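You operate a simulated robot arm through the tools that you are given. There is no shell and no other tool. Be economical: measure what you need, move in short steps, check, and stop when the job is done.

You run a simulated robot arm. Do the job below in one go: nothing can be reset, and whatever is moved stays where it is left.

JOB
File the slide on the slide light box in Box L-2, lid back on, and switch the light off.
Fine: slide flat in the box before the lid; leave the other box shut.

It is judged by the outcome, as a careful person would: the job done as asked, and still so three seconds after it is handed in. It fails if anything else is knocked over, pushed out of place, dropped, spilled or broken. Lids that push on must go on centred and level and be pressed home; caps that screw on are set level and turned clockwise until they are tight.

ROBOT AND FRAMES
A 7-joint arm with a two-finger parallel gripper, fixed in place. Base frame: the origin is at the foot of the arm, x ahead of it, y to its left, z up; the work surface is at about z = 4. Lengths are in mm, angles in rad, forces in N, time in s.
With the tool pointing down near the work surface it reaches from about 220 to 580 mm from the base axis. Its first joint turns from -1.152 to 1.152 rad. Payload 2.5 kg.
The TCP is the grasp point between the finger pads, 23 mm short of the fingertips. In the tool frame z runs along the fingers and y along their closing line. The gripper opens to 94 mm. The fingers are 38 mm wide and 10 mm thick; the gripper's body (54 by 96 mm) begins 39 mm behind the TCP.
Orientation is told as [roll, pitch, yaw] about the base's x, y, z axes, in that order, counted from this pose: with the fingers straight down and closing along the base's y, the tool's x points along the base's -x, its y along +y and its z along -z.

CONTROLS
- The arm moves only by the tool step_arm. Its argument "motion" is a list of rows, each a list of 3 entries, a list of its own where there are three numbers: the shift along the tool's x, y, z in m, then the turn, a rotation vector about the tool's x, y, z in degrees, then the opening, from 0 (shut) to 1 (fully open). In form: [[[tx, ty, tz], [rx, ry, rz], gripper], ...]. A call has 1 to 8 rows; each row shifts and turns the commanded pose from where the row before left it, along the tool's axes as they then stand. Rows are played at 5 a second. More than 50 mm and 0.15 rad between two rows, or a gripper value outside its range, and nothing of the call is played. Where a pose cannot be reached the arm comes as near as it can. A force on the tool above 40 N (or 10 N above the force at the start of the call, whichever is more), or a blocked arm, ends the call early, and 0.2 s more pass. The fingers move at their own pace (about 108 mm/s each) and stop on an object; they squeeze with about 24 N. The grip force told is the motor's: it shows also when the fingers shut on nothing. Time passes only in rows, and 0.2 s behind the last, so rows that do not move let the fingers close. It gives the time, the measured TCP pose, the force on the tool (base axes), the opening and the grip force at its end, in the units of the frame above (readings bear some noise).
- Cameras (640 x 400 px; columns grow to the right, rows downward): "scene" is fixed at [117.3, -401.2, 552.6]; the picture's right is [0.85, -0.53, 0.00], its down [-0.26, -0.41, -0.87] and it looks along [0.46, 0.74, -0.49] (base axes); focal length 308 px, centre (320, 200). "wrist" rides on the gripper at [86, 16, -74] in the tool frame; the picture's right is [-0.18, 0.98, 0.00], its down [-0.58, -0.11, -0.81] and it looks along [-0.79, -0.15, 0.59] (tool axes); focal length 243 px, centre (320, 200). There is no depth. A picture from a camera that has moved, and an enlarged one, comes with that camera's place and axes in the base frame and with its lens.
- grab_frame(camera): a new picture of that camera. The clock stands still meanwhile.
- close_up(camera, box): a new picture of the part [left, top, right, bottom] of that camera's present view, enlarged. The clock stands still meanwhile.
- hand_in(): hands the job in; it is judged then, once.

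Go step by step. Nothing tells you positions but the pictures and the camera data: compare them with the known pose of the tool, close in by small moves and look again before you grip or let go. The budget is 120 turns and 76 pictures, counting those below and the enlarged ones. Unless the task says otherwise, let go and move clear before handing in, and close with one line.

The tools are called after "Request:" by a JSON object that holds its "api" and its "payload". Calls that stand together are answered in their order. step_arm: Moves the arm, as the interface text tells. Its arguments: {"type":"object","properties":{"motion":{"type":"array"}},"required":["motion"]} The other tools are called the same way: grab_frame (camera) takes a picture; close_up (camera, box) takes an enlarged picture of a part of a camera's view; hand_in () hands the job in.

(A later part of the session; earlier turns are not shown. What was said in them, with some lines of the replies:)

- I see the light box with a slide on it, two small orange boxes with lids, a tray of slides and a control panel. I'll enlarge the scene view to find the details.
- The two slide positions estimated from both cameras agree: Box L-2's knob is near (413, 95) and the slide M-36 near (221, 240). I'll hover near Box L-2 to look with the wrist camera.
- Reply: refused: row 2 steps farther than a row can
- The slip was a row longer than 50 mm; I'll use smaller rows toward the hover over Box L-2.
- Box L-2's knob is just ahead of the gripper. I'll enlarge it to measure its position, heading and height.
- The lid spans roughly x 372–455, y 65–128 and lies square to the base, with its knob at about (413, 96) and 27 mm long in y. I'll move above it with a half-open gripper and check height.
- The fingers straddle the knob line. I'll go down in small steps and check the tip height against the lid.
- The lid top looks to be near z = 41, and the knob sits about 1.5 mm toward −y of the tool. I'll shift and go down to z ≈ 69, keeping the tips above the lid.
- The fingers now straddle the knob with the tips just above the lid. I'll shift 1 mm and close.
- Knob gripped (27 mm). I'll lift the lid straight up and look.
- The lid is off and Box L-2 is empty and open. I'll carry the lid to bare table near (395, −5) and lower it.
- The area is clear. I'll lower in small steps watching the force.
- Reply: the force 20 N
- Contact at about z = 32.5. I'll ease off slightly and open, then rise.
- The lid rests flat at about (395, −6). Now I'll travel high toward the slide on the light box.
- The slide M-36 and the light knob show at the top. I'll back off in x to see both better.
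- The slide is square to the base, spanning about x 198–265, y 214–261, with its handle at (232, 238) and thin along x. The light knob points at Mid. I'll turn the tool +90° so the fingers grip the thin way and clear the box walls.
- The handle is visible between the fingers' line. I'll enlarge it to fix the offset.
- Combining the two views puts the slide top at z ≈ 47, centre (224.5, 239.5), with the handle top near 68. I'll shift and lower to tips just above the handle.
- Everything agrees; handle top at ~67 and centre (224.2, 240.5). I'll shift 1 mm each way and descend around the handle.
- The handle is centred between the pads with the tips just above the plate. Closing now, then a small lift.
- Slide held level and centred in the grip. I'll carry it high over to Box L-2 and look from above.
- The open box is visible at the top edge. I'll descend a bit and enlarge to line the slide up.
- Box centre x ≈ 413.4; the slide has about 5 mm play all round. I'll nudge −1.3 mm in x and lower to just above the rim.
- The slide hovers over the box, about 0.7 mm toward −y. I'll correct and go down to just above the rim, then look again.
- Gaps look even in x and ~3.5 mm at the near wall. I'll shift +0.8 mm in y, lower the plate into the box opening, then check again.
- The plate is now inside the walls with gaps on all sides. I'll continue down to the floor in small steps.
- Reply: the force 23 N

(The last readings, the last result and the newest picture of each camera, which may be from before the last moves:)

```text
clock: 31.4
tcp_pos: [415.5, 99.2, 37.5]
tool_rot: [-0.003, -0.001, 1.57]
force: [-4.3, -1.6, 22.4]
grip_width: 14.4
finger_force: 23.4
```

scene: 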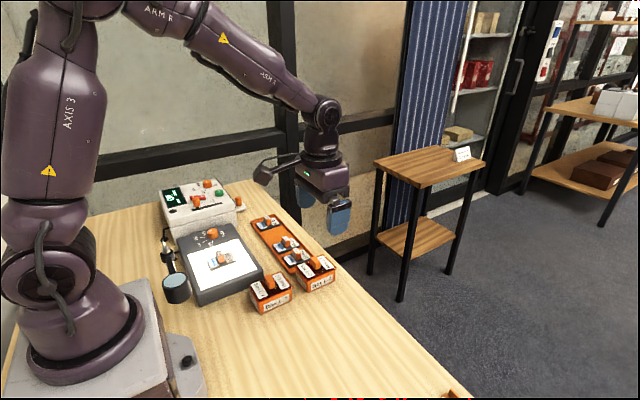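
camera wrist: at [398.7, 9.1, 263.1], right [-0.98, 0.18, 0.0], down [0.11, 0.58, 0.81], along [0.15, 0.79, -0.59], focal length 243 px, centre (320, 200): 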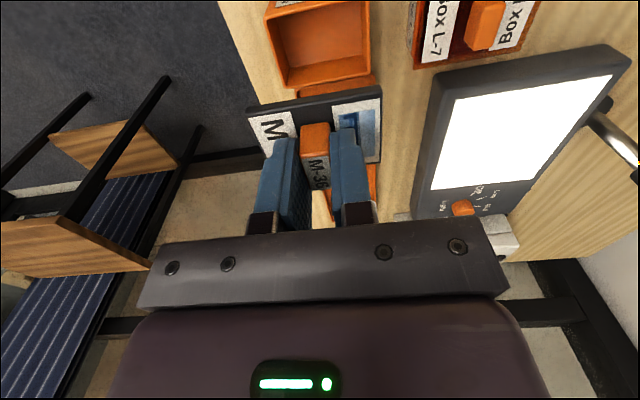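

The slide has touched the floor. I'll ease off, open a little, and rise clear.

Request:
{"api": "step_arm", "payload": {"motion": [[[0, 0, -0.0015], [0, 0, 0], 0.0], [[0, 0, 0], [0, 0, 0], 0.28], [[0, 0, 0], [0, 0, 0], 0.28], [[0, 0, -0.02], [0, 0, 0], 0.28], [[0, 0, -0.03], [0, 0, 0], 0.28], [[0, 0, -0.04], [0, 0, 0], 0.28], [[0, 0, -0.04], [0, 0, 0], 0.28], [[0, 0, 0], [0, 0, 0], 0.28]]}}

Request:
{"api": "close_up", "payload": {"camera": "wrist", "box": [220, 0, 410, 170]}}

Request:
{"api": "close_up", "payload": {"camera": "scene", "box": [250, 200, 390, 330]}}

```text
clock: 33.2
tcp_pos: [414.3, 96.4, 167.3]
tool_rot: [0.001, -0.001, 1.571]
force: [-0.7, -0.2, 0.2]
grip_width: 26.1
finger_force: 0.1
```

```text
2.35 times, centred on (315, 85) of wrist
camera zoom: at [398.0, 11.4, 242.0], right [-0.98, 0.18, 0.0], down [0.11, 0.58, 0.81], along [0.15, 0.79, -0.59], focal length 571 px, centre (332, 471)
```

zoom: 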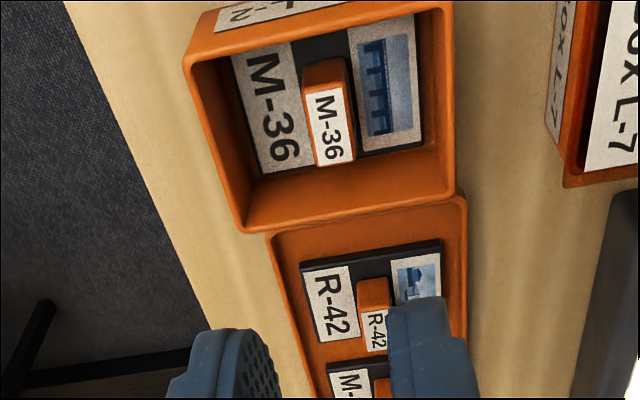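

```text
3.08 times, centred on (320, 265) of scene
camera zoom: at [117.3, -401.2, 552.6], right [0.85, -0.53, 0.0], down [-0.26, -0.41, -0.87], along [0.46, 0.74, -0.49], focal length 948 px, centre (320, 0)
```

zoom: 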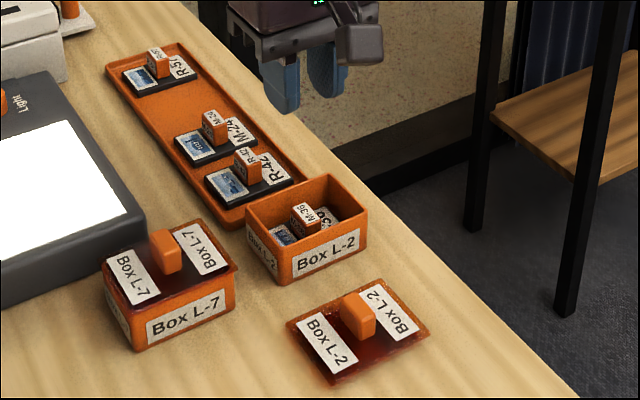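

The slide M-36 lies flat in Box L-2. Now I'll turn back to yaw 0 and return, by exact reverse of my commanded moves, to where I let go of the lid.

Request:
{"api": "step_arm", "payload": {"motion": [[[0, 0, 0], [0, 0, 8.182], 0.5], [[0, 0, 0], [0, 0, 8.182], 0.5], [[0, 0, 0], [0, 0, 8.182], 0.5], [[0, 0, 0], [0, 0, 8.182], 0.5], [[0, 0, 0], [0, 0, 8.182], 0.5], [[0, 0, 0], [0, 0, 8.182], 0.5], [[0, 0, 0], [0, 0, 8.182], 0.5], [[0, 0, 0], [0, 0, 8.182], 0.5]]}}

Request:
{"api": "step_arm", "payload": {"motion": [[[0, 0, 0], [0, 0, 8.182], 0.5], [[0, 0, 0], [0, 0, 8.182], 0.5], [[0, 0, 0], [0, 0, 8.182], 0.5], [[0.0065, -0.035, 0], [0, 0, 0], 0.5], [[0.0065, -0.035, 0], [0, 0, 0], 0.5], [[0.0065, -0.0331, 0.01], [0, 0, 0], 0.5], [[0, 0, 0.045], [0, 0, 0], 0.5], [[0, 0, 0], [0, 0, 0], 0.5]]}}

Request:
{"api": "close_up", "payload": {"camera": "wrist", "box": [220, 20, 440, 180]}}

```text
clock: 35.0
tcp_pos: [414.7, 97.2, 168.0]
tool_rot: [-0.001, 0.001, 0.424]
force: [0.3, 0.7, 0.4]
grip_width: 47.1
finger_force: 0.0
```

```text
clock: 36.8
tcp_pos: [396.2, -5.7, 114.2]
tool_rot: [0.001, 0.001, 0.0]
force: [0.2, -0.2, -0.1]
grip_width: 46.9
finger_force: 0.1
```

```text
2.50 times, centred on (330, 100) of wrist
camera zoom: at [309.9, 10.9, 187.5], right [0.18, 0.98, 0.0], down [0.58, -0.11, 0.81], along [0.79, -0.15, -0.59], focal length 606 px, centre (295, 450)
```

zoom: 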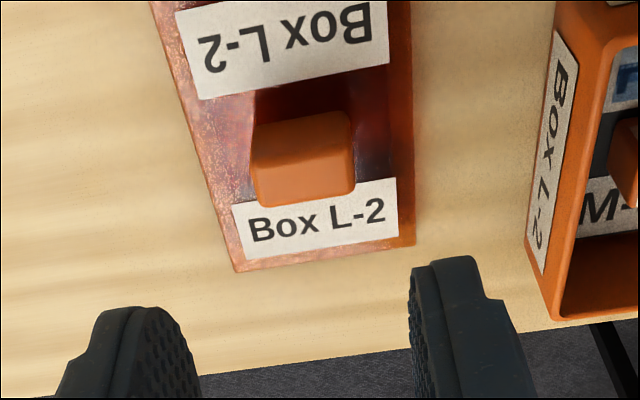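

The lid's knob lies under the fingers as expected. I'll descend the remaining 79.5 mm and grip.

Request:
{"api": "step_arm", "payload": {"motion": [[[0, 0, 0.035], [0, 0, 0], 0.5], [[0, 0, 0.03], [0, 0, 0], 0.5], [[0, 0, 0.0095], [0, 0, 0], 0.5], [[0, 0, 0.0045], [0, 0, 0], 0.5], [[0, 0, 0], [0, 0, 0], 0.5]]}}

Request:
{"api": "step_arm", "payload": {"motion": [[[0, 0, 0.0005], [0, 0, 0], 0.3], [[0, 0, 0], [0, 0, 0], 0.1], [[0, 0, 0], [0, 0, 0], 0.0], [[0, 0, 0], [0, 0, 0], 0.0]]}}

```text
clock: 38.0
tcp_pos: [396.5, -5.0, 33.1]
tool_rot: [-0.001, 0.0, 0.0]
force: [-0.2, -0.1, 0.0]
grip_width: 47.3
finger_force: 0.1
```

```text
clock: 39.0
tcp_pos: [395.6, -4.8, 32.6]
tool_rot: [0.0, 0.0, 0.001]
force: [0.1, 0.8, 0.4]
grip_width: 27.1
finger_force: 24.0
```

Lid gripped. I'll lift 100 mm, move (+17, +100) back over the box, and lower to about 20 mm above seating.

Request:
{"api": "step_arm", "payload": {"motion": [[[0, 0, -0.02], [0, 0, 0], 0.0], [[0, 0, -0.04], [0, 0, 0], 0.0], [[0, 0, -0.04], [0, 0, 0], 0.0], [[-0.006, 0.034, 0], [0, 0, 0], 0.0], [[-0.006, 0.034, 0], [0, 0, 0], 0.0], [[-0.005, 0.032, 0], [0, 0, 0], 0.0], [[0, 0, 0.04], [0, 0, 0], 0.0], [[0, 0, 0], [0, 0, 0], 0.0]]}}

Request:
{"api": "close_up", "payload": {"camera": "wrist", "box": [210, 20, 430, 180]}}

Request:
{"api": "close_up", "payload": {"camera": "scene", "box": [275, 225, 345, 295]}}

```text
clock: 40.8
tcp_pos: [416.5, 92.9, 94.7]
tool_rot: [-0.002, 0.0, 0.0]
force: [-0.5, 0.7, -1.5]
grip_width: 27.1
finger_force: 24.2
```

```text
2.50 times, centred on (320, 100) of wrist
camera zoom: at [328.0, 110.5, 169.1], right [0.18, 0.98, 0.0], down [0.58, -0.11, 0.81], along [0.79, -0.15, -0.59], focal length 606 px, centre (320, 450)
```

zoom: 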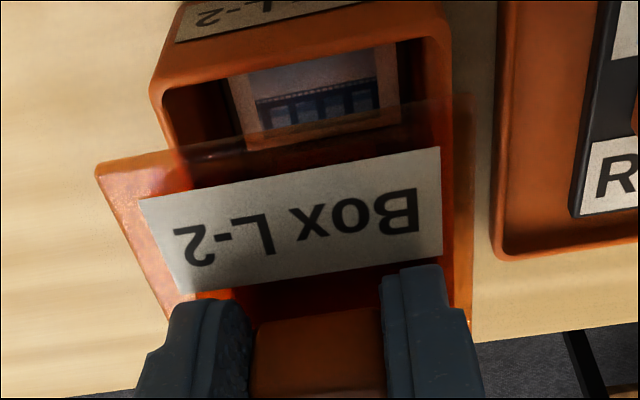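

```text
5.71 times, centred on (310, 260) of scene
camera zoom: at [117.3, -401.2, 552.6], right [0.85, -0.53, 0.0], down [-0.26, -0.41, -0.87], along [0.46, 0.74, -0.49], focal length 1761 px, centre (377, -143)
```

zoom: 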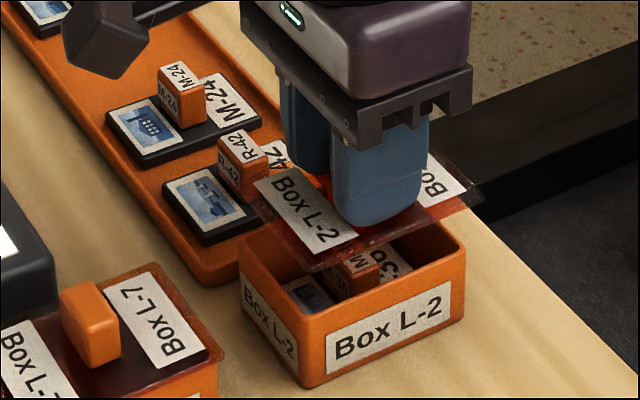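

The reading shows I'm about 3 mm off (+x, −y) from where the lid originally sat, so I won't trust dead reckoning alone. I'll correct and lower closer for a visual check.

Request:
{"api": "step_arm", "payload": {"motion": [[[0.0018, 0.0026, 0], [0, 0, 0], 0.0], [[0, 0, 0.01], [0, 0, 0], 0.0], [[0, 0, 0.008], [0, 0, 0], 0.0], [[0, 0, 0], [0, 0, 0], 0.0], [[0, 0, 0], [0, 0, 0], 0.0]]}}

Request:
{"api": "close_up", "payload": {"camera": "wrist", "box": [210, 40, 430, 200]}}

Request:
{"api": "close_up", "payload": {"camera": "scene", "box": [285, 240, 340, 295]}}

```text
clock: 42.0
tcp_pos: [410.7, 96.9, 74.8]
tool_rot: [0.0, -0.001, 0.001]
force: [-0.7, -1.1, -1.2]
grip_width: 27.1
finger_force: 24.1
```

```text
2.50 times, centred on (320, 120) of wrist
camera zoom: at [323.8, 114.9, 150.4], right [0.18, 0.98, 0.0], down [0.58, -0.11, 0.81], along [0.79, -0.15, -0.59], focal length 606 px, centre (320, 400)
```

zoom: 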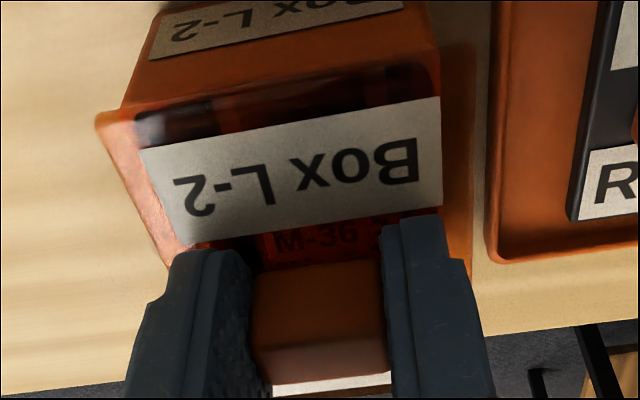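

```text
7.27 times, centred on (312, 268) of scene
camera zoom: at [117.3, -401.2, 552.6], right [0.85, -0.53, 0.0], down [-0.26, -0.41, -0.87], along [0.46, 0.74, -0.49], focal length 2241 px, centre (374, -291)
```

zoom: 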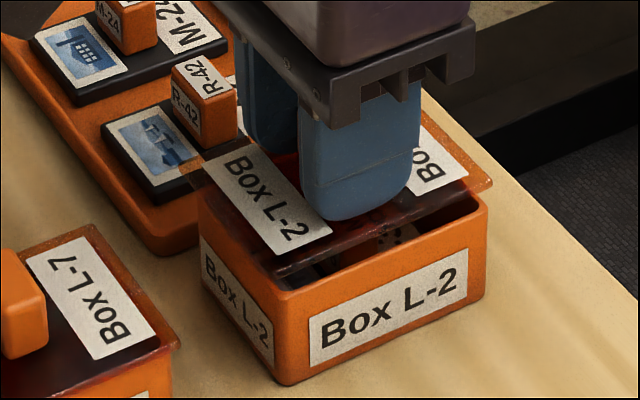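

The position jumped more than I commanded, so the arm may still have been settling. I'll wait and reread before going on.

Request:
{"api": "step_arm", "payload": {"motion": [[[0, 0, 0], [0, 0, 0], 0.0], [[0, 0, 0], [0, 0, 0], 0.0], [[0, 0, 0], [0, 0, 0], 0.0]]}}

Request:
{"api": "step_arm", "payload": {"motion": [[[0, 0, 0], [0, 0, 0], 0.0]]}}

Request:
{"api": "close_up", "payload": {"camera": "scene", "box": [290, 250, 335, 295]}}

Request:
{"api": "close_up", "payload": {"camera": "wrist", "box": [230, 50, 410, 170]}}

```text
clock: 42.8
tcp_pos: [411.0, 97.7, 74.9]
tool_rot: [0.0, 0.0, -0.001]
force: [-0.3, -0.9, 0.3]
grip_width: 27.0
finger_force: 24.0
```

```text
clock: 43.2
tcp_pos: [409.9, 98.3, 75.8]
tool_rot: [-0.001, 0.0, 0.0]
force: [-0.2, 0.7, 1.3]
grip_width: 26.8
finger_force: 23.5
```

```text
8.89 times, centred on (312, 272) of scene
camera zoom: at [117.3, -401.2, 552.6], right [0.85, -0.53, 0.0], down [-0.26, -0.41, -0.87], along [0.46, 0.74, -0.49], focal length 2739 px, centre (387, -444)
```

zoom: 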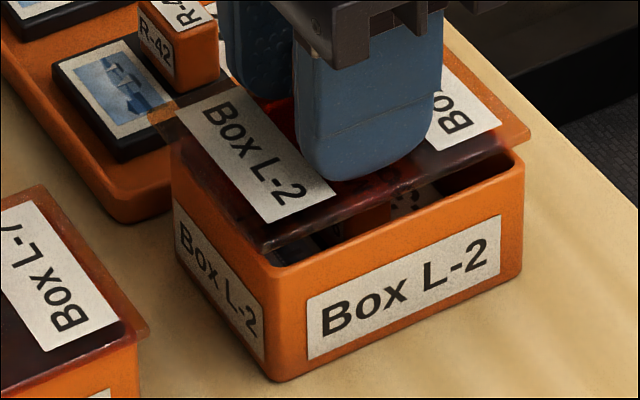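

```text
3.33 times, centred on (320, 110) of wrist
camera zoom: at [323.7, 114.8, 150.5], right [0.18, 0.98, 0.0], down [0.58, -0.11, 0.81], along [0.79, -0.15, -0.59], focal length 809 px, centre (320, 500)
```

zoom: 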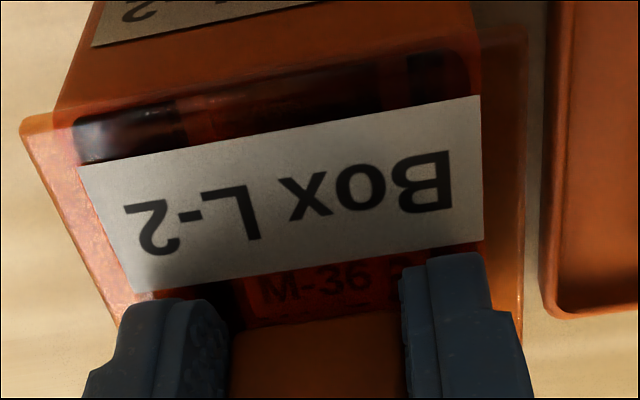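

Camera pose is stable, and both views agree: the lid needs about +1.7 mm x and −1.4 mm y. I'll apply that and verify.

Request:
{"api": "step_arm", "payload": {"motion": [[[-0.0017, -0.0014, 0], [0, 0, 0], 0.0], [[0, 0, 0.003], [0, 0, 0], 0.0], [[0, 0, 0], [0, 0, 0], 0.0], [[0, 0, 0], [0, 0, 0], 0.0]]}}

Request:
{"api": "close_up", "payload": {"camera": "wrist", "box": [230, 50, 410, 170]}}

Request:
{"api": "close_up", "payload": {"camera": "scene", "box": [290, 250, 335, 295]}}

```text
clock: 44.2
tcp_pos: [412.2, 97.0, 71.8]
tool_rot: [0.001, 0.001, -0.001]
force: [-0.5, -0.1, -0.2]
grip_width: 26.9
finger_force: 24.1
```

```text
3.33 times, centred on (320, 110) of wrist
camera zoom: at [325.3, 113.7, 147.4], right [0.18, 0.98, 0.0], down [0.58, -0.11, 0.81], along [0.79, -0.15, -0.59], focal length 809 px, centre (320, 500)
```

zoom: 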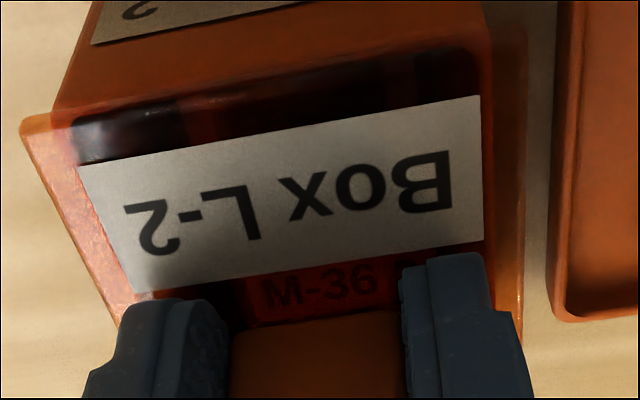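

```text
8.89 times, centred on (312, 272) of scene
camera zoom: at [117.3, -401.2, 552.6], right [0.85, -0.53, 0.0], down [-0.26, -0.41, -0.87], along [0.46, 0.74, -0.49], focal length 2739 px, centre (387, -444)
```

zoom: 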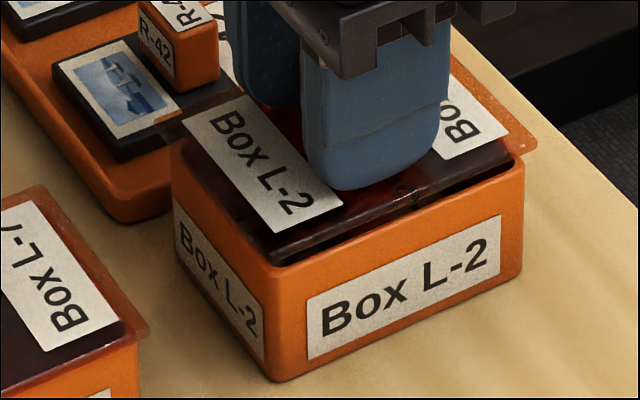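

Nearly centred (original seat at camera ≈ (325, 113.2)). A last −0.5 mm in y, then lower onto the rim gently.

Request:
{"api": "step_arm", "payload": {"motion": [[[-0.0003, -0.0005, 0], [0, 0, 0], 0.0], [[0, 0, 0.001], [0, 0, 0], 0.0], [[0, 0, 0.001], [0, 0, 0], 0.0]]}}

Request:
{"api": "step_arm", "payload": {"motion": [[[0, 0, 0.001], [0, 0, 0], 0.0], [[0, 0, 0.0005], [0, 0, 0], 0.0]]}}

Request:
{"api": "step_arm", "payload": {"motion": [[[0, 0, 0.001], [0, 0, 0], 0.0], [[0, 0, 0], [0, 0, 0], 0.0]]}}

```text
clock: 45.0
tcp_pos: [411.3, 96.0, 68.7]
tool_rot: [0.0, 0.0, 0.0]
force: [-0.7, 0.1, 0.6]
grip_width: 26.9
finger_force: 24.4
```

```text
clock: 45.6
tcp_pos: [412.0, 96.2, 68.6]
tool_rot: [0.0, 0.001, 0.0]
force: [0.0, 0.4, -0.8]
grip_width: 26.9
finger_force: 23.7
```

```text
clock: 46.2
tcp_pos: [411.5, 95.1, 66.2]
tool_rot: [0.001, 0.0, 0.0]
force: [-0.6, -0.5, -0.6]
grip_width: 26.9
finger_force: 24.0
```

No contact yet, so the lip is entering the box freely. Continuing down in 1 mm steps.

Request:
{"api": "step_arm", "payload": {"motion": [[[0, 0, 0.001], [0, 0, 0], 0.0], [[0, 0, 0], [0, 0, 0], 0.0]]}}

Request:
{"api": "step_arm", "payload": {"motion": [[[0, 0, 0.001], [0, 0, 0], 0.0], [[0, 0, 0], [0, 0, 0], 0.0]]}}

```text
clock: 46.8
tcp_pos: [411.5, 94.4, 67.7]
tool_rot: [0.0, 0.0, 0.001]
force: [-3.1, -0.3, 10.1]
grip_width: 27.3
finger_force: 24.1
```

```text
clock: 47.4
tcp_pos: [413.3, 95.6, 65.8]
tool_rot: [0.0, -0.002, -0.002]
force: [-8.2, -3.6, 32.4]
grip_width: 26.9
finger_force: 24.7
```

Contact with 32 N of press. Let me check the seat.

Request:
{"api": "close_up", "payload": {"camera": "scene", "box": [290, 250, 335, 295]}}

Request:
{"api": "close_up", "payload": {"camera": "wrist", "box": [230, 50, 410, 170]}}

```text
8.89 times, centred on (312, 272) of scene
camera zoom: at [117.2, -401.3, 552.7], right [0.85, -0.53, 0.0], down [-0.26, -0.41, -0.87], along [0.46, 0.74, -0.49], focal length 2739 px, centre (387, -444)
```

zoom: 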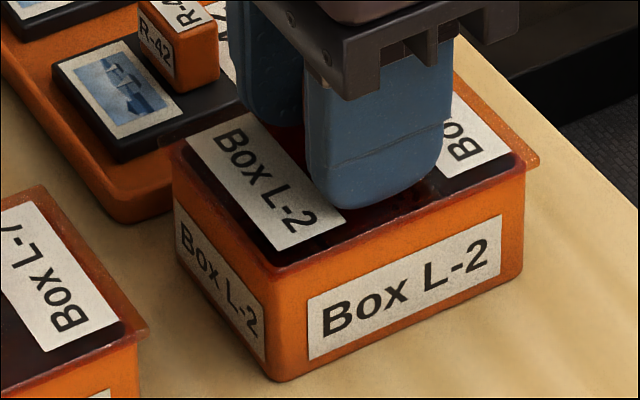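

```text
3.33 times, centred on (320, 110) of wrist
camera zoom: at [325.5, 112.8, 141.3], right [0.18, 0.98, 0.0], down [0.58, -0.11, 0.81], along [0.79, -0.15, -0.59], focal length 809 px, centre (320, 500)
```

zoom: 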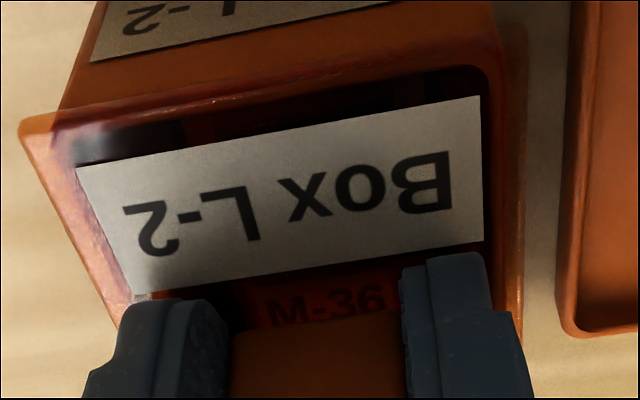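

The lid is back at its original seat height and position. One slightly firmer press, then release and rise.

Request:
{"api": "step_arm", "payload": {"motion": [[[0, 0, 0.0008], [0, 0, 0], 0.0], [[0, 0, 0], [0, 0, 0], 0.0]]}}

Request:
{"api": "step_arm", "payload": {"motion": [[[0, 0, -0.002], [0, 0, 0], 0.0], [[0, 0, 0], [0, 0, 0], 0.4], [[0, 0, 0], [0, 0, 0], 0.5], [[0, 0, -0.02], [0, 0, 0], 0.5], [[0, 0, -0.04], [0, 0, 0], 0.5], [[0, 0, -0.04], [0, 0, 0], 0.5], [[0, 0, -0.04], [0, 0, 0], 0.5], [[0, 0, 0], [0, 0, 0], 0.5]]}}

Request:
{"api": "close_up", "payload": {"camera": "scene", "box": [245, 240, 345, 320]}}

```text
clock: 48.0
tcp_pos: [413.1, 95.9, 64.9]
tool_rot: [0.004, -0.005, -0.001]
force: [-6.0, -2.6, 39.9]
grip_width: 27.0
finger_force: 23.4
```

```text
clock: 49.8
tcp_pos: [414.3, 95.5, 209.6]
tool_rot: [0.0, 0.0, -0.001]
force: [-0.3, 0.2, 0.3]
grip_width: 46.8
finger_force: 0.1
```

```text
5.00 times, centred on (295, 280) of scene
camera zoom: at [117.3, -401.2, 552.6], right [0.85, -0.53, 0.0], down [-0.26, -0.41, -0.87], along [0.46, 0.74, -0.49], focal length 1541 px, centre (445, -200)
```

zoom: 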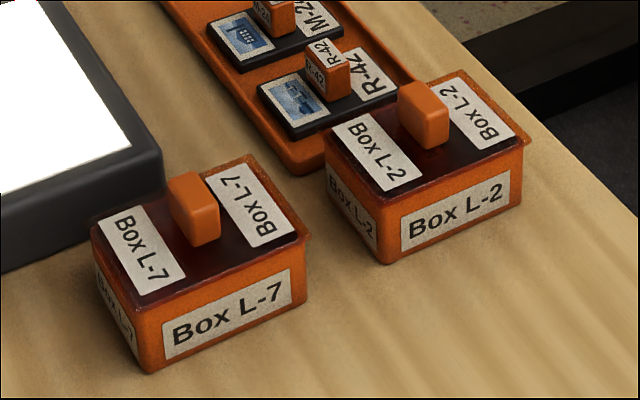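

Box L-2 is closed and looks just like Box L-7. The light knob is near (239, 359), pointing at Mid; Off lies about 83° counter-clockwise (seen from above). I'll travel there high up.

Request:
{"api": "step_arm", "payload": {"motion": [[[0.027, 0.037, 0], [0, 0, 0], 0.55], [[0.027, 0.037, 0], [0, 0, 0], 0.55], [[0.027, 0.037, 0], [0, 0, 0], 0.55], [[0.027, 0.037, 0], [0, 0, 0], 0.55], [[0.027, 0.037, 0], [0, 0, 0], 0.55], [[0.027, 0.037, 0], [0, 0, 0], 0.55], [[0.027, 0.037, 0], [0, 0, 0], 0.55], [[0, 0, 0], [0, 0, 0], 0.55]]}}

Request:
{"api": "step_arm", "payload": {"motion": [[[0, 0, 0.015], [0, 0, 8], 0.55], [[0, 0, 0.015], [0, 0, 8], 0.55], [[0, 0, 0.01], [0, 0, 5], 0.55], [[0, 0, 0], [0, 0, 0], 0.55], [[0, 0, 0], [0, 0, 0], 0.55]]}}

Request:
{"api": "grab_frame", "payload": {"camera": "wrist"}}

```text
clock: 51.6
tcp_pos: [221.8, 354.8, 207.2]
tool_rot: [-0.001, 0.0, 0.0]
force: [0.3, -0.7, 0.1]
grip_width: 51.8
finger_force: 0.1
```

```text
clock: 52.8
tcp_pos: [222.4, 353.8, 167.0]
tool_rot: [0.002, 0.0, -0.366]
force: [-0.2, 0.0, 1.2]
grip_width: 51.3
finger_force: 0.1
```

```text
20 pictures are left
camera wrist: at [147.3, 402.0, 241.8], right [0.52, 0.85, 0.0], down [0.5, -0.31, 0.81], along [0.69, -0.42, -0.59], focal length 243 px, centre (320, 200)
```

wrist: 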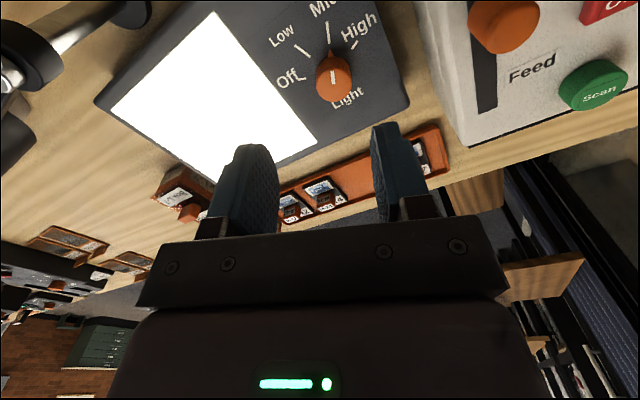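

I have a clear view of the knob, with the scanner box to the right. Enlarging the knob to fix its centre.

Request:
{"api": "close_up", "payload": {"camera": "wrist", "box": [260, 0, 420, 130]}}

Request:
{"api": "close_up", "payload": {"camera": "scene", "box": [160, 170, 260, 270]}}

```text
3.08 times, centred on (340, 65) of wrist
camera zoom: at [147.3, 402.0, 241.8], right [0.52, 0.85, 0.0], down [0.5, -0.31, 0.81], along [0.69, -0.42, -0.59], focal length 746 px, centre (258, 615)
```

zoom: 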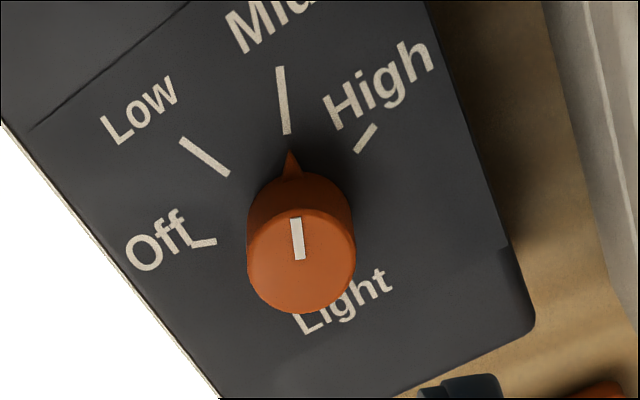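

```text
4.00 times, centred on (210, 220) of scene
camera zoom: at [117.3, -401.2, 552.6], right [0.85, -0.53, 0.0], down [-0.26, -0.41, -0.87], along [0.46, 0.74, -0.49], focal length 1233 px, centre (760, 120)
```

zoom: 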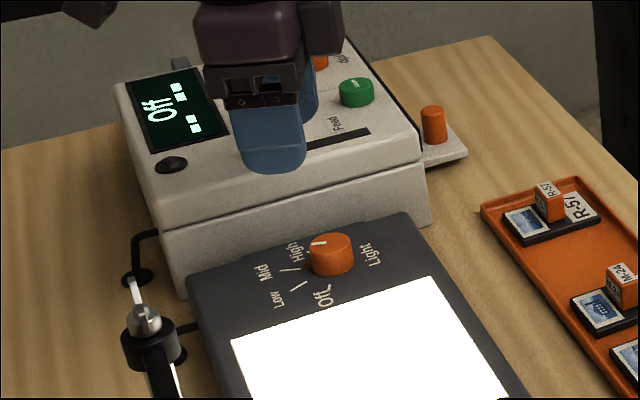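

Knob centre at (237.6, 359), top at z ≈ 60, diameter 27, marks spaced about 45°, so Off is roughly 90° away. I'll move above the knob and check.

Request:
{"api": "step_arm", "payload": {"motion": [[[-0.0137, 0.0081, 0.03], [0, 0, 0], 0.55], [[0, 0, 0.03], [0, 0, 0], 0.55], [[0, 0, 0.014], [0, 0, 0], 0.55], [[0, 0, 0], [0, 0, 0], 0.55], [[0, 0, 0], [0, 0, 0], 0.55]]}}

Request:
{"api": "close_up", "payload": {"camera": "wrist", "box": [210, 40, 430, 200]}}

Request:
{"api": "close_up", "payload": {"camera": "scene", "box": [160, 160, 270, 260]}}

```text
clock: 54.0
tcp_pos: [239.2, 357.0, 92.5]
tool_rot: [-0.001, 0.0, -0.367]
force: [-0.2, -0.5, -1.1]
grip_width: 51.9
finger_force: 0.0
```

```text
2.50 times, centred on (320, 120) of wrist
camera zoom: at [163.5, 404.2, 167.0], right [0.52, 0.85, 0.0], down [0.5, -0.31, 0.81], along [0.69, -0.42, -0.59], focal length 606 px, centre (320, 400)
```

zoom: 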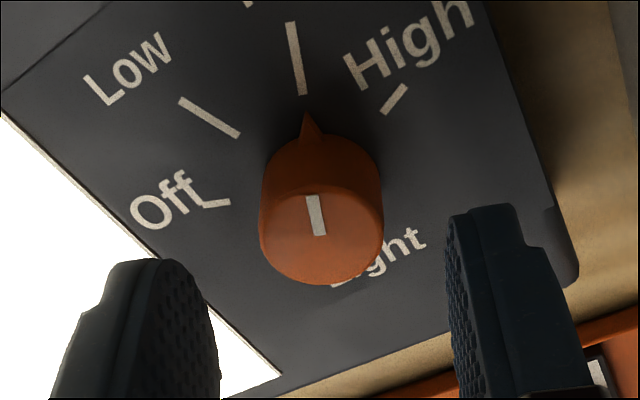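

```text
4.00 times, centred on (215, 210) of scene
camera zoom: at [117.3, -401.2, 552.6], right [0.85, -0.53, 0.0], down [-0.26, -0.41, -0.87], along [0.46, 0.74, -0.49], focal length 1233 px, centre (740, 160)
```

zoom: 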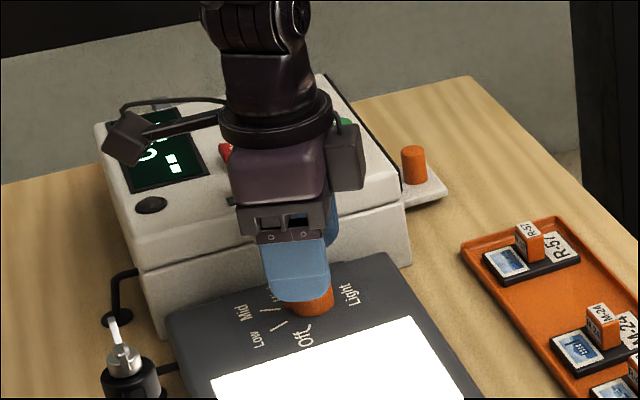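

The gripper is centred over the knob within 1 mm and the scanner's front (y ≈ 421, top ≈ 89) stays clear. I'll descend and grip.

Request:
{"api": "step_arm", "payload": {"motion": [[[0.0005, 0.0003, 0.01], [0, 0, 0], 0.55], [[0, 0, 0.01], [0, 0, 0], 0.55], [[0, 0, 0.0045], [0, 0, 0], 0.55], [[0, 0, 0], [0, 0, 0], 0.55]]}}

Request:
{"api": "step_arm", "payload": {"motion": [[[0, 0, 0], [0, 0, 0], 0.3], [[0, 0, 0], [0, 0, 0], 0.1], [[0, 0, 0], [0, 0, 0], 0.0], [[0, 0, 0], [0, 0, 0], 0.0]]}}

Request:
{"api": "close_up", "payload": {"camera": "wrist", "box": [210, 40, 430, 200]}}

```text
clock: 55.0
tcp_pos: [239.2, 356.3, 68.8]
tool_rot: [-0.001, 0.0, -0.367]
force: [-0.3, 0.3, 0.8]
grip_width: 51.6
finger_force: 0.1
```

```text
clock: 56.0
tcp_pos: [238.8, 357.3, 68.3]
tool_rot: [0.001, -0.001, -0.367]
force: [2.4, 8.0, -6.6]
grip_width: 27.0
finger_force: 44.7
```

```text
2.50 times, centred on (320, 120) of wrist
camera zoom: at [163.4, 404.7, 142.9], right [0.52, 0.85, 0.0], down [0.5, -0.31, 0.81], along [0.69, -0.42, -0.59], focal length 606 px, centre (320, 400)
```

zoom: 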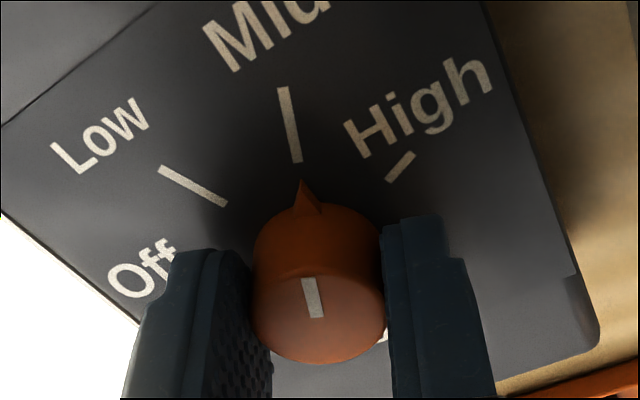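

Knob gripped, with 8 N side load showing the grip is slightly off toward −y. I'll ease +0.8 mm and begin turning counter-clockwise.

Request:
{"api": "step_arm", "payload": {"motion": [[[0, 0.0008, 0], [0, 0, 0], 0.0], [[0, 0, 0], [0, 0, -5], 0.0], [[0, 0, 0], [0, 0, -5], 0.0], [[0, 0, 0], [0, 0, -5], 0.0]]}}

Request:
{"api": "step_arm", "payload": {"motion": [[[0, 0, 0], [0, 0, -5], 0.0], [[0, 0, 0], [0, 0, -5], 0.0], [[0, 0, 0], [0, 0, -5], 0.0], [[0, 0, 0], [0, 0, -5], 0.0], [[0, 0, 0], [0, 0, -5], 0.0], [[0, 0, 0], [0, 0, -5], 0.0]]}}

Request:
{"api": "close_up", "payload": {"camera": "wrist", "box": [210, 40, 430, 200]}}

```text
clock: 57.0
tcp_pos: [239.5, 357.7, 67.7]
tool_rot: [0.0, 0.001, -0.103]
force: [2.7, 3.8, -7.2]
grip_width: 27.4
finger_force: 45.0
```

```text
clock: 58.4
tcp_pos: [239.3, 358.4, 67.6]
tool_rot: [0.001, 0.001, 0.42]
force: [-2.3, 0.8, 2.1]
grip_width: 27.1
finger_force: 44.8
```

```text
2.50 times, centred on (320, 120) of wrist
camera zoom: at [152.8, 339.1, 143.0], right [-0.23, 0.97, 0.0], down [0.57, 0.14, 0.81], along [0.78, 0.19, -0.59], focal length 606 px, centre (320, 400)
```

zoom: 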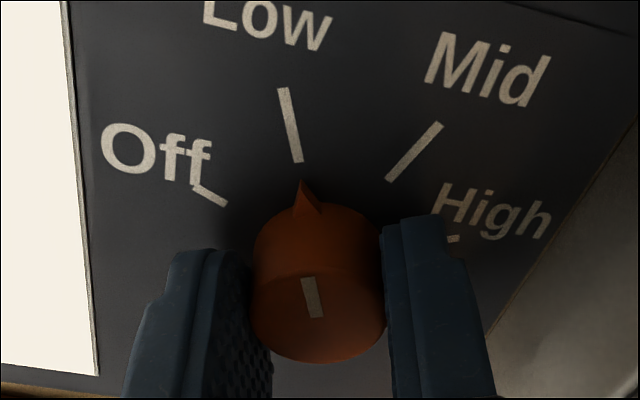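

Turning 45° brought the pointer exactly to Low, and the light is dimmer. Another 45° to Off.

Request:
{"api": "step_arm", "payload": {"motion": [[[0, 0, 0], [0, 0, -5], 0.0], [[0, 0, 0], [0, 0, -5], 0.0], [[0, 0, 0], [0, 0, -5], 0.0], [[0, 0, 0], [0, 0, -5], 0.0], [[0, 0, 0], [0, 0, -5], 0.0]]}}

Request:
{"api": "step_arm", "payload": {"motion": [[[0, 0, 0], [0, 0, -5], 0.0], [[0, 0, 0], [0, 0, -5], 0.0], [[0, 0, 0], [0, 0, -5], 0.0], [[0, 0, 0], [0, 0, -5], 0.0], [[0, 0, 0], [0, 0, 0], 0.0]]}}

Request:
{"api": "close_up", "payload": {"camera": "wrist", "box": [210, 40, 430, 200]}}

```text
clock: 59.6
tcp_pos: [239.1, 359.5, 67.9]
tool_rot: [0.001, -0.003, 0.858]
force: [1.2, 9.1, 2.2]
grip_width: 27.2
finger_force: 45.0
```

```text
clock: 60.8
tcp_pos: [238.2, 359.4, 67.5]
tool_rot: [0.001, 0.0, 1.206]
force: [-4.8, 16.0, -7.8]
grip_width: 27.5
finger_force: 45.2
```

```text
2.50 times, centred on (320, 120) of wrist
camera zoom: at [191.9, 285.1, 142.9], right [-0.85, 0.52, 0.0], down [0.31, 0.5, 0.81], along [0.42, 0.69, -0.59], focal length 606 px, centre (320, 400)
```

zoom: 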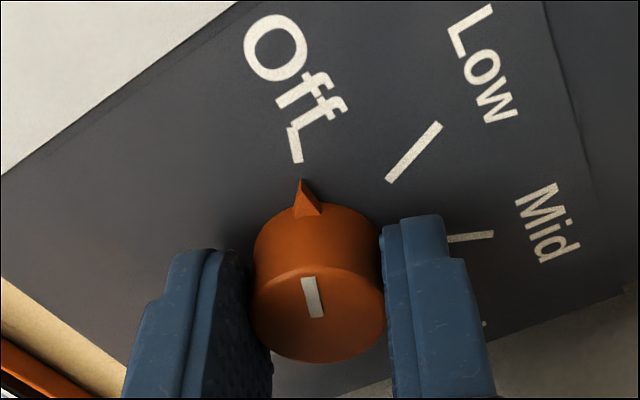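

The pointer is on Off and the panel looks unlit. I'll relieve the side load, open, and rise clear, then check.

Request:
{"api": "step_arm", "payload": {"motion": [[[-0.0008, 0, 0], [0, 0, 0], 0.0], [[0, 0, 0], [0, 0, 0], 0.3], [[0, 0, 0], [0, 0, 0], 0.5], [[0, 0, 0], [0, 0, 0], 0.5], [[0, 0, -0.03], [0, 0, 0], 0.5], [[0, 0, -0.045], [0, 0, 0], 0.5], [[0, 0, -0.045], [0, 0, 0], 0.5], [[0, 0, 0], [0, 0, 0], 0.5]]}}

Request:
{"api": "grab_frame", "payload": {"camera": "wrist"}}

Request:
{"api": "grab_frame", "payload": {"camera": "scene"}}

```text
clock: 62.6
tcp_pos: [240.4, 357.6, 187.0]
tool_rot: [-0.001, 0.002, 1.205]
force: [0.1, 1.0, 0.2]
grip_width: 46.7
finger_force: 0.1
```

```text
12 pictures are left
camera wrist: at [194.1, 283.1, 262.7], right [-0.85, 0.52, 0.0], down [0.31, 0.5, 0.81], along [0.42, 0.69, -0.59], focal length 243 px, centre (320, 200)
```

wrist: 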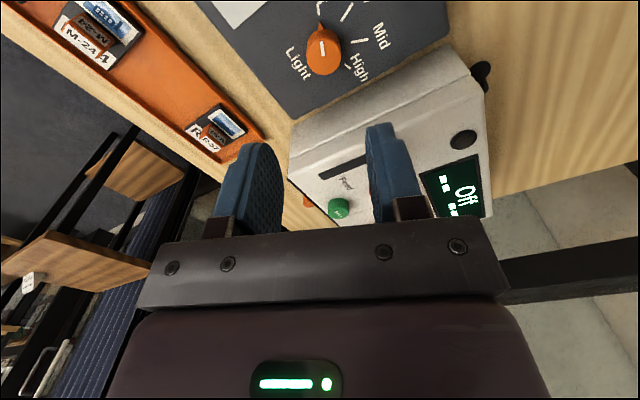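

```text
11 pictures are left
```

scene: 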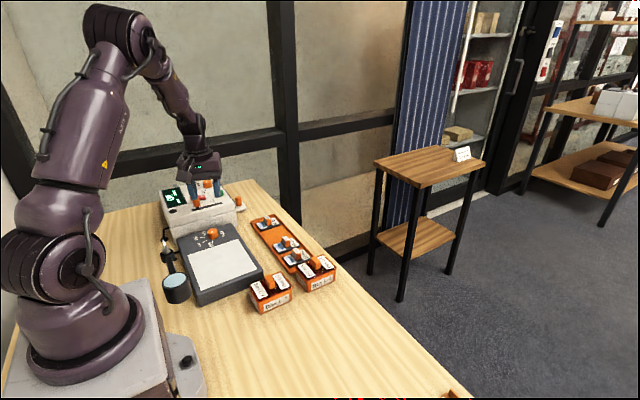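

The light panel is dark and everything looks in place. One last enlarged check of the knob and boxes.

Request:
{"api": "close_up", "payload": {"camera": "scene", "box": [160, 180, 350, 320]}}

Request:
{"api": "close_up", "payload": {"camera": "wrist", "box": [270, 0, 400, 100]}}

Request:
{"api": "close_up", "payload": {"camera": "scene", "box": [290, 245, 340, 295]}}

```text
2.86 times, centred on (255, 250) of scene
camera zoom: at [117.3, -401.2, 552.6], right [0.85, -0.53, 0.0], down [-0.26, -0.41, -0.87], along [0.46, 0.74, -0.49], focal length 880 px, centre (506, 57)
```

zoom: 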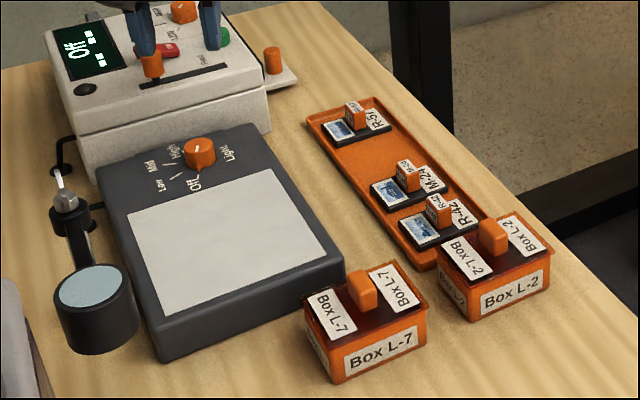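

```text
4.00 times, centred on (335, 50) of wrist
camera zoom: at [194.1, 283.1, 262.7], right [-0.85, 0.52, 0.0], down [0.31, 0.5, 0.81], along [0.42, 0.69, -0.59], focal length 970 px, centre (260, 800)
```

zoom: 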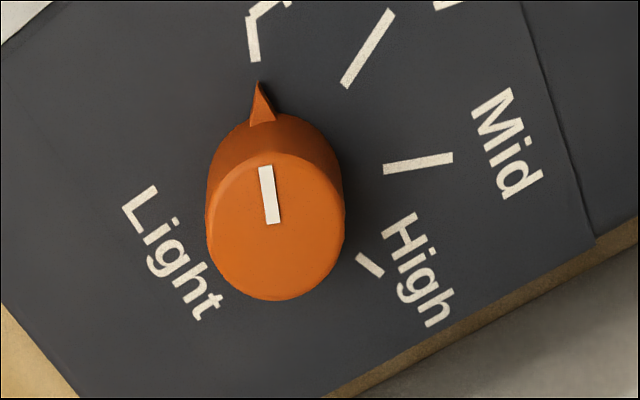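

```text
8.00 times, centred on (315, 270) of scene
camera zoom: at [117.3, -401.2, 552.6], right [0.85, -0.53, 0.0], down [-0.26, -0.41, -0.87], along [0.46, 0.74, -0.49], focal length 2466 px, centre (360, -360)
```

zoom: 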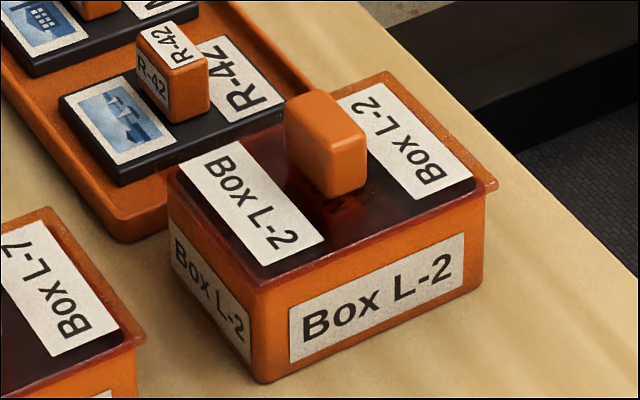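

The pointer is on Off, the panel is dark, Box L-2's lid is level and seated, and Box L-7 was left shut. Handing in.

Request:
{"api": "hand_in", "payload": {}}

```text
The job is handed in.
```

Slide M-36 is lying flat in Box L-2 with the lid centred and pressed home, the light box is switched to Off, and Box L-7 was left shut.
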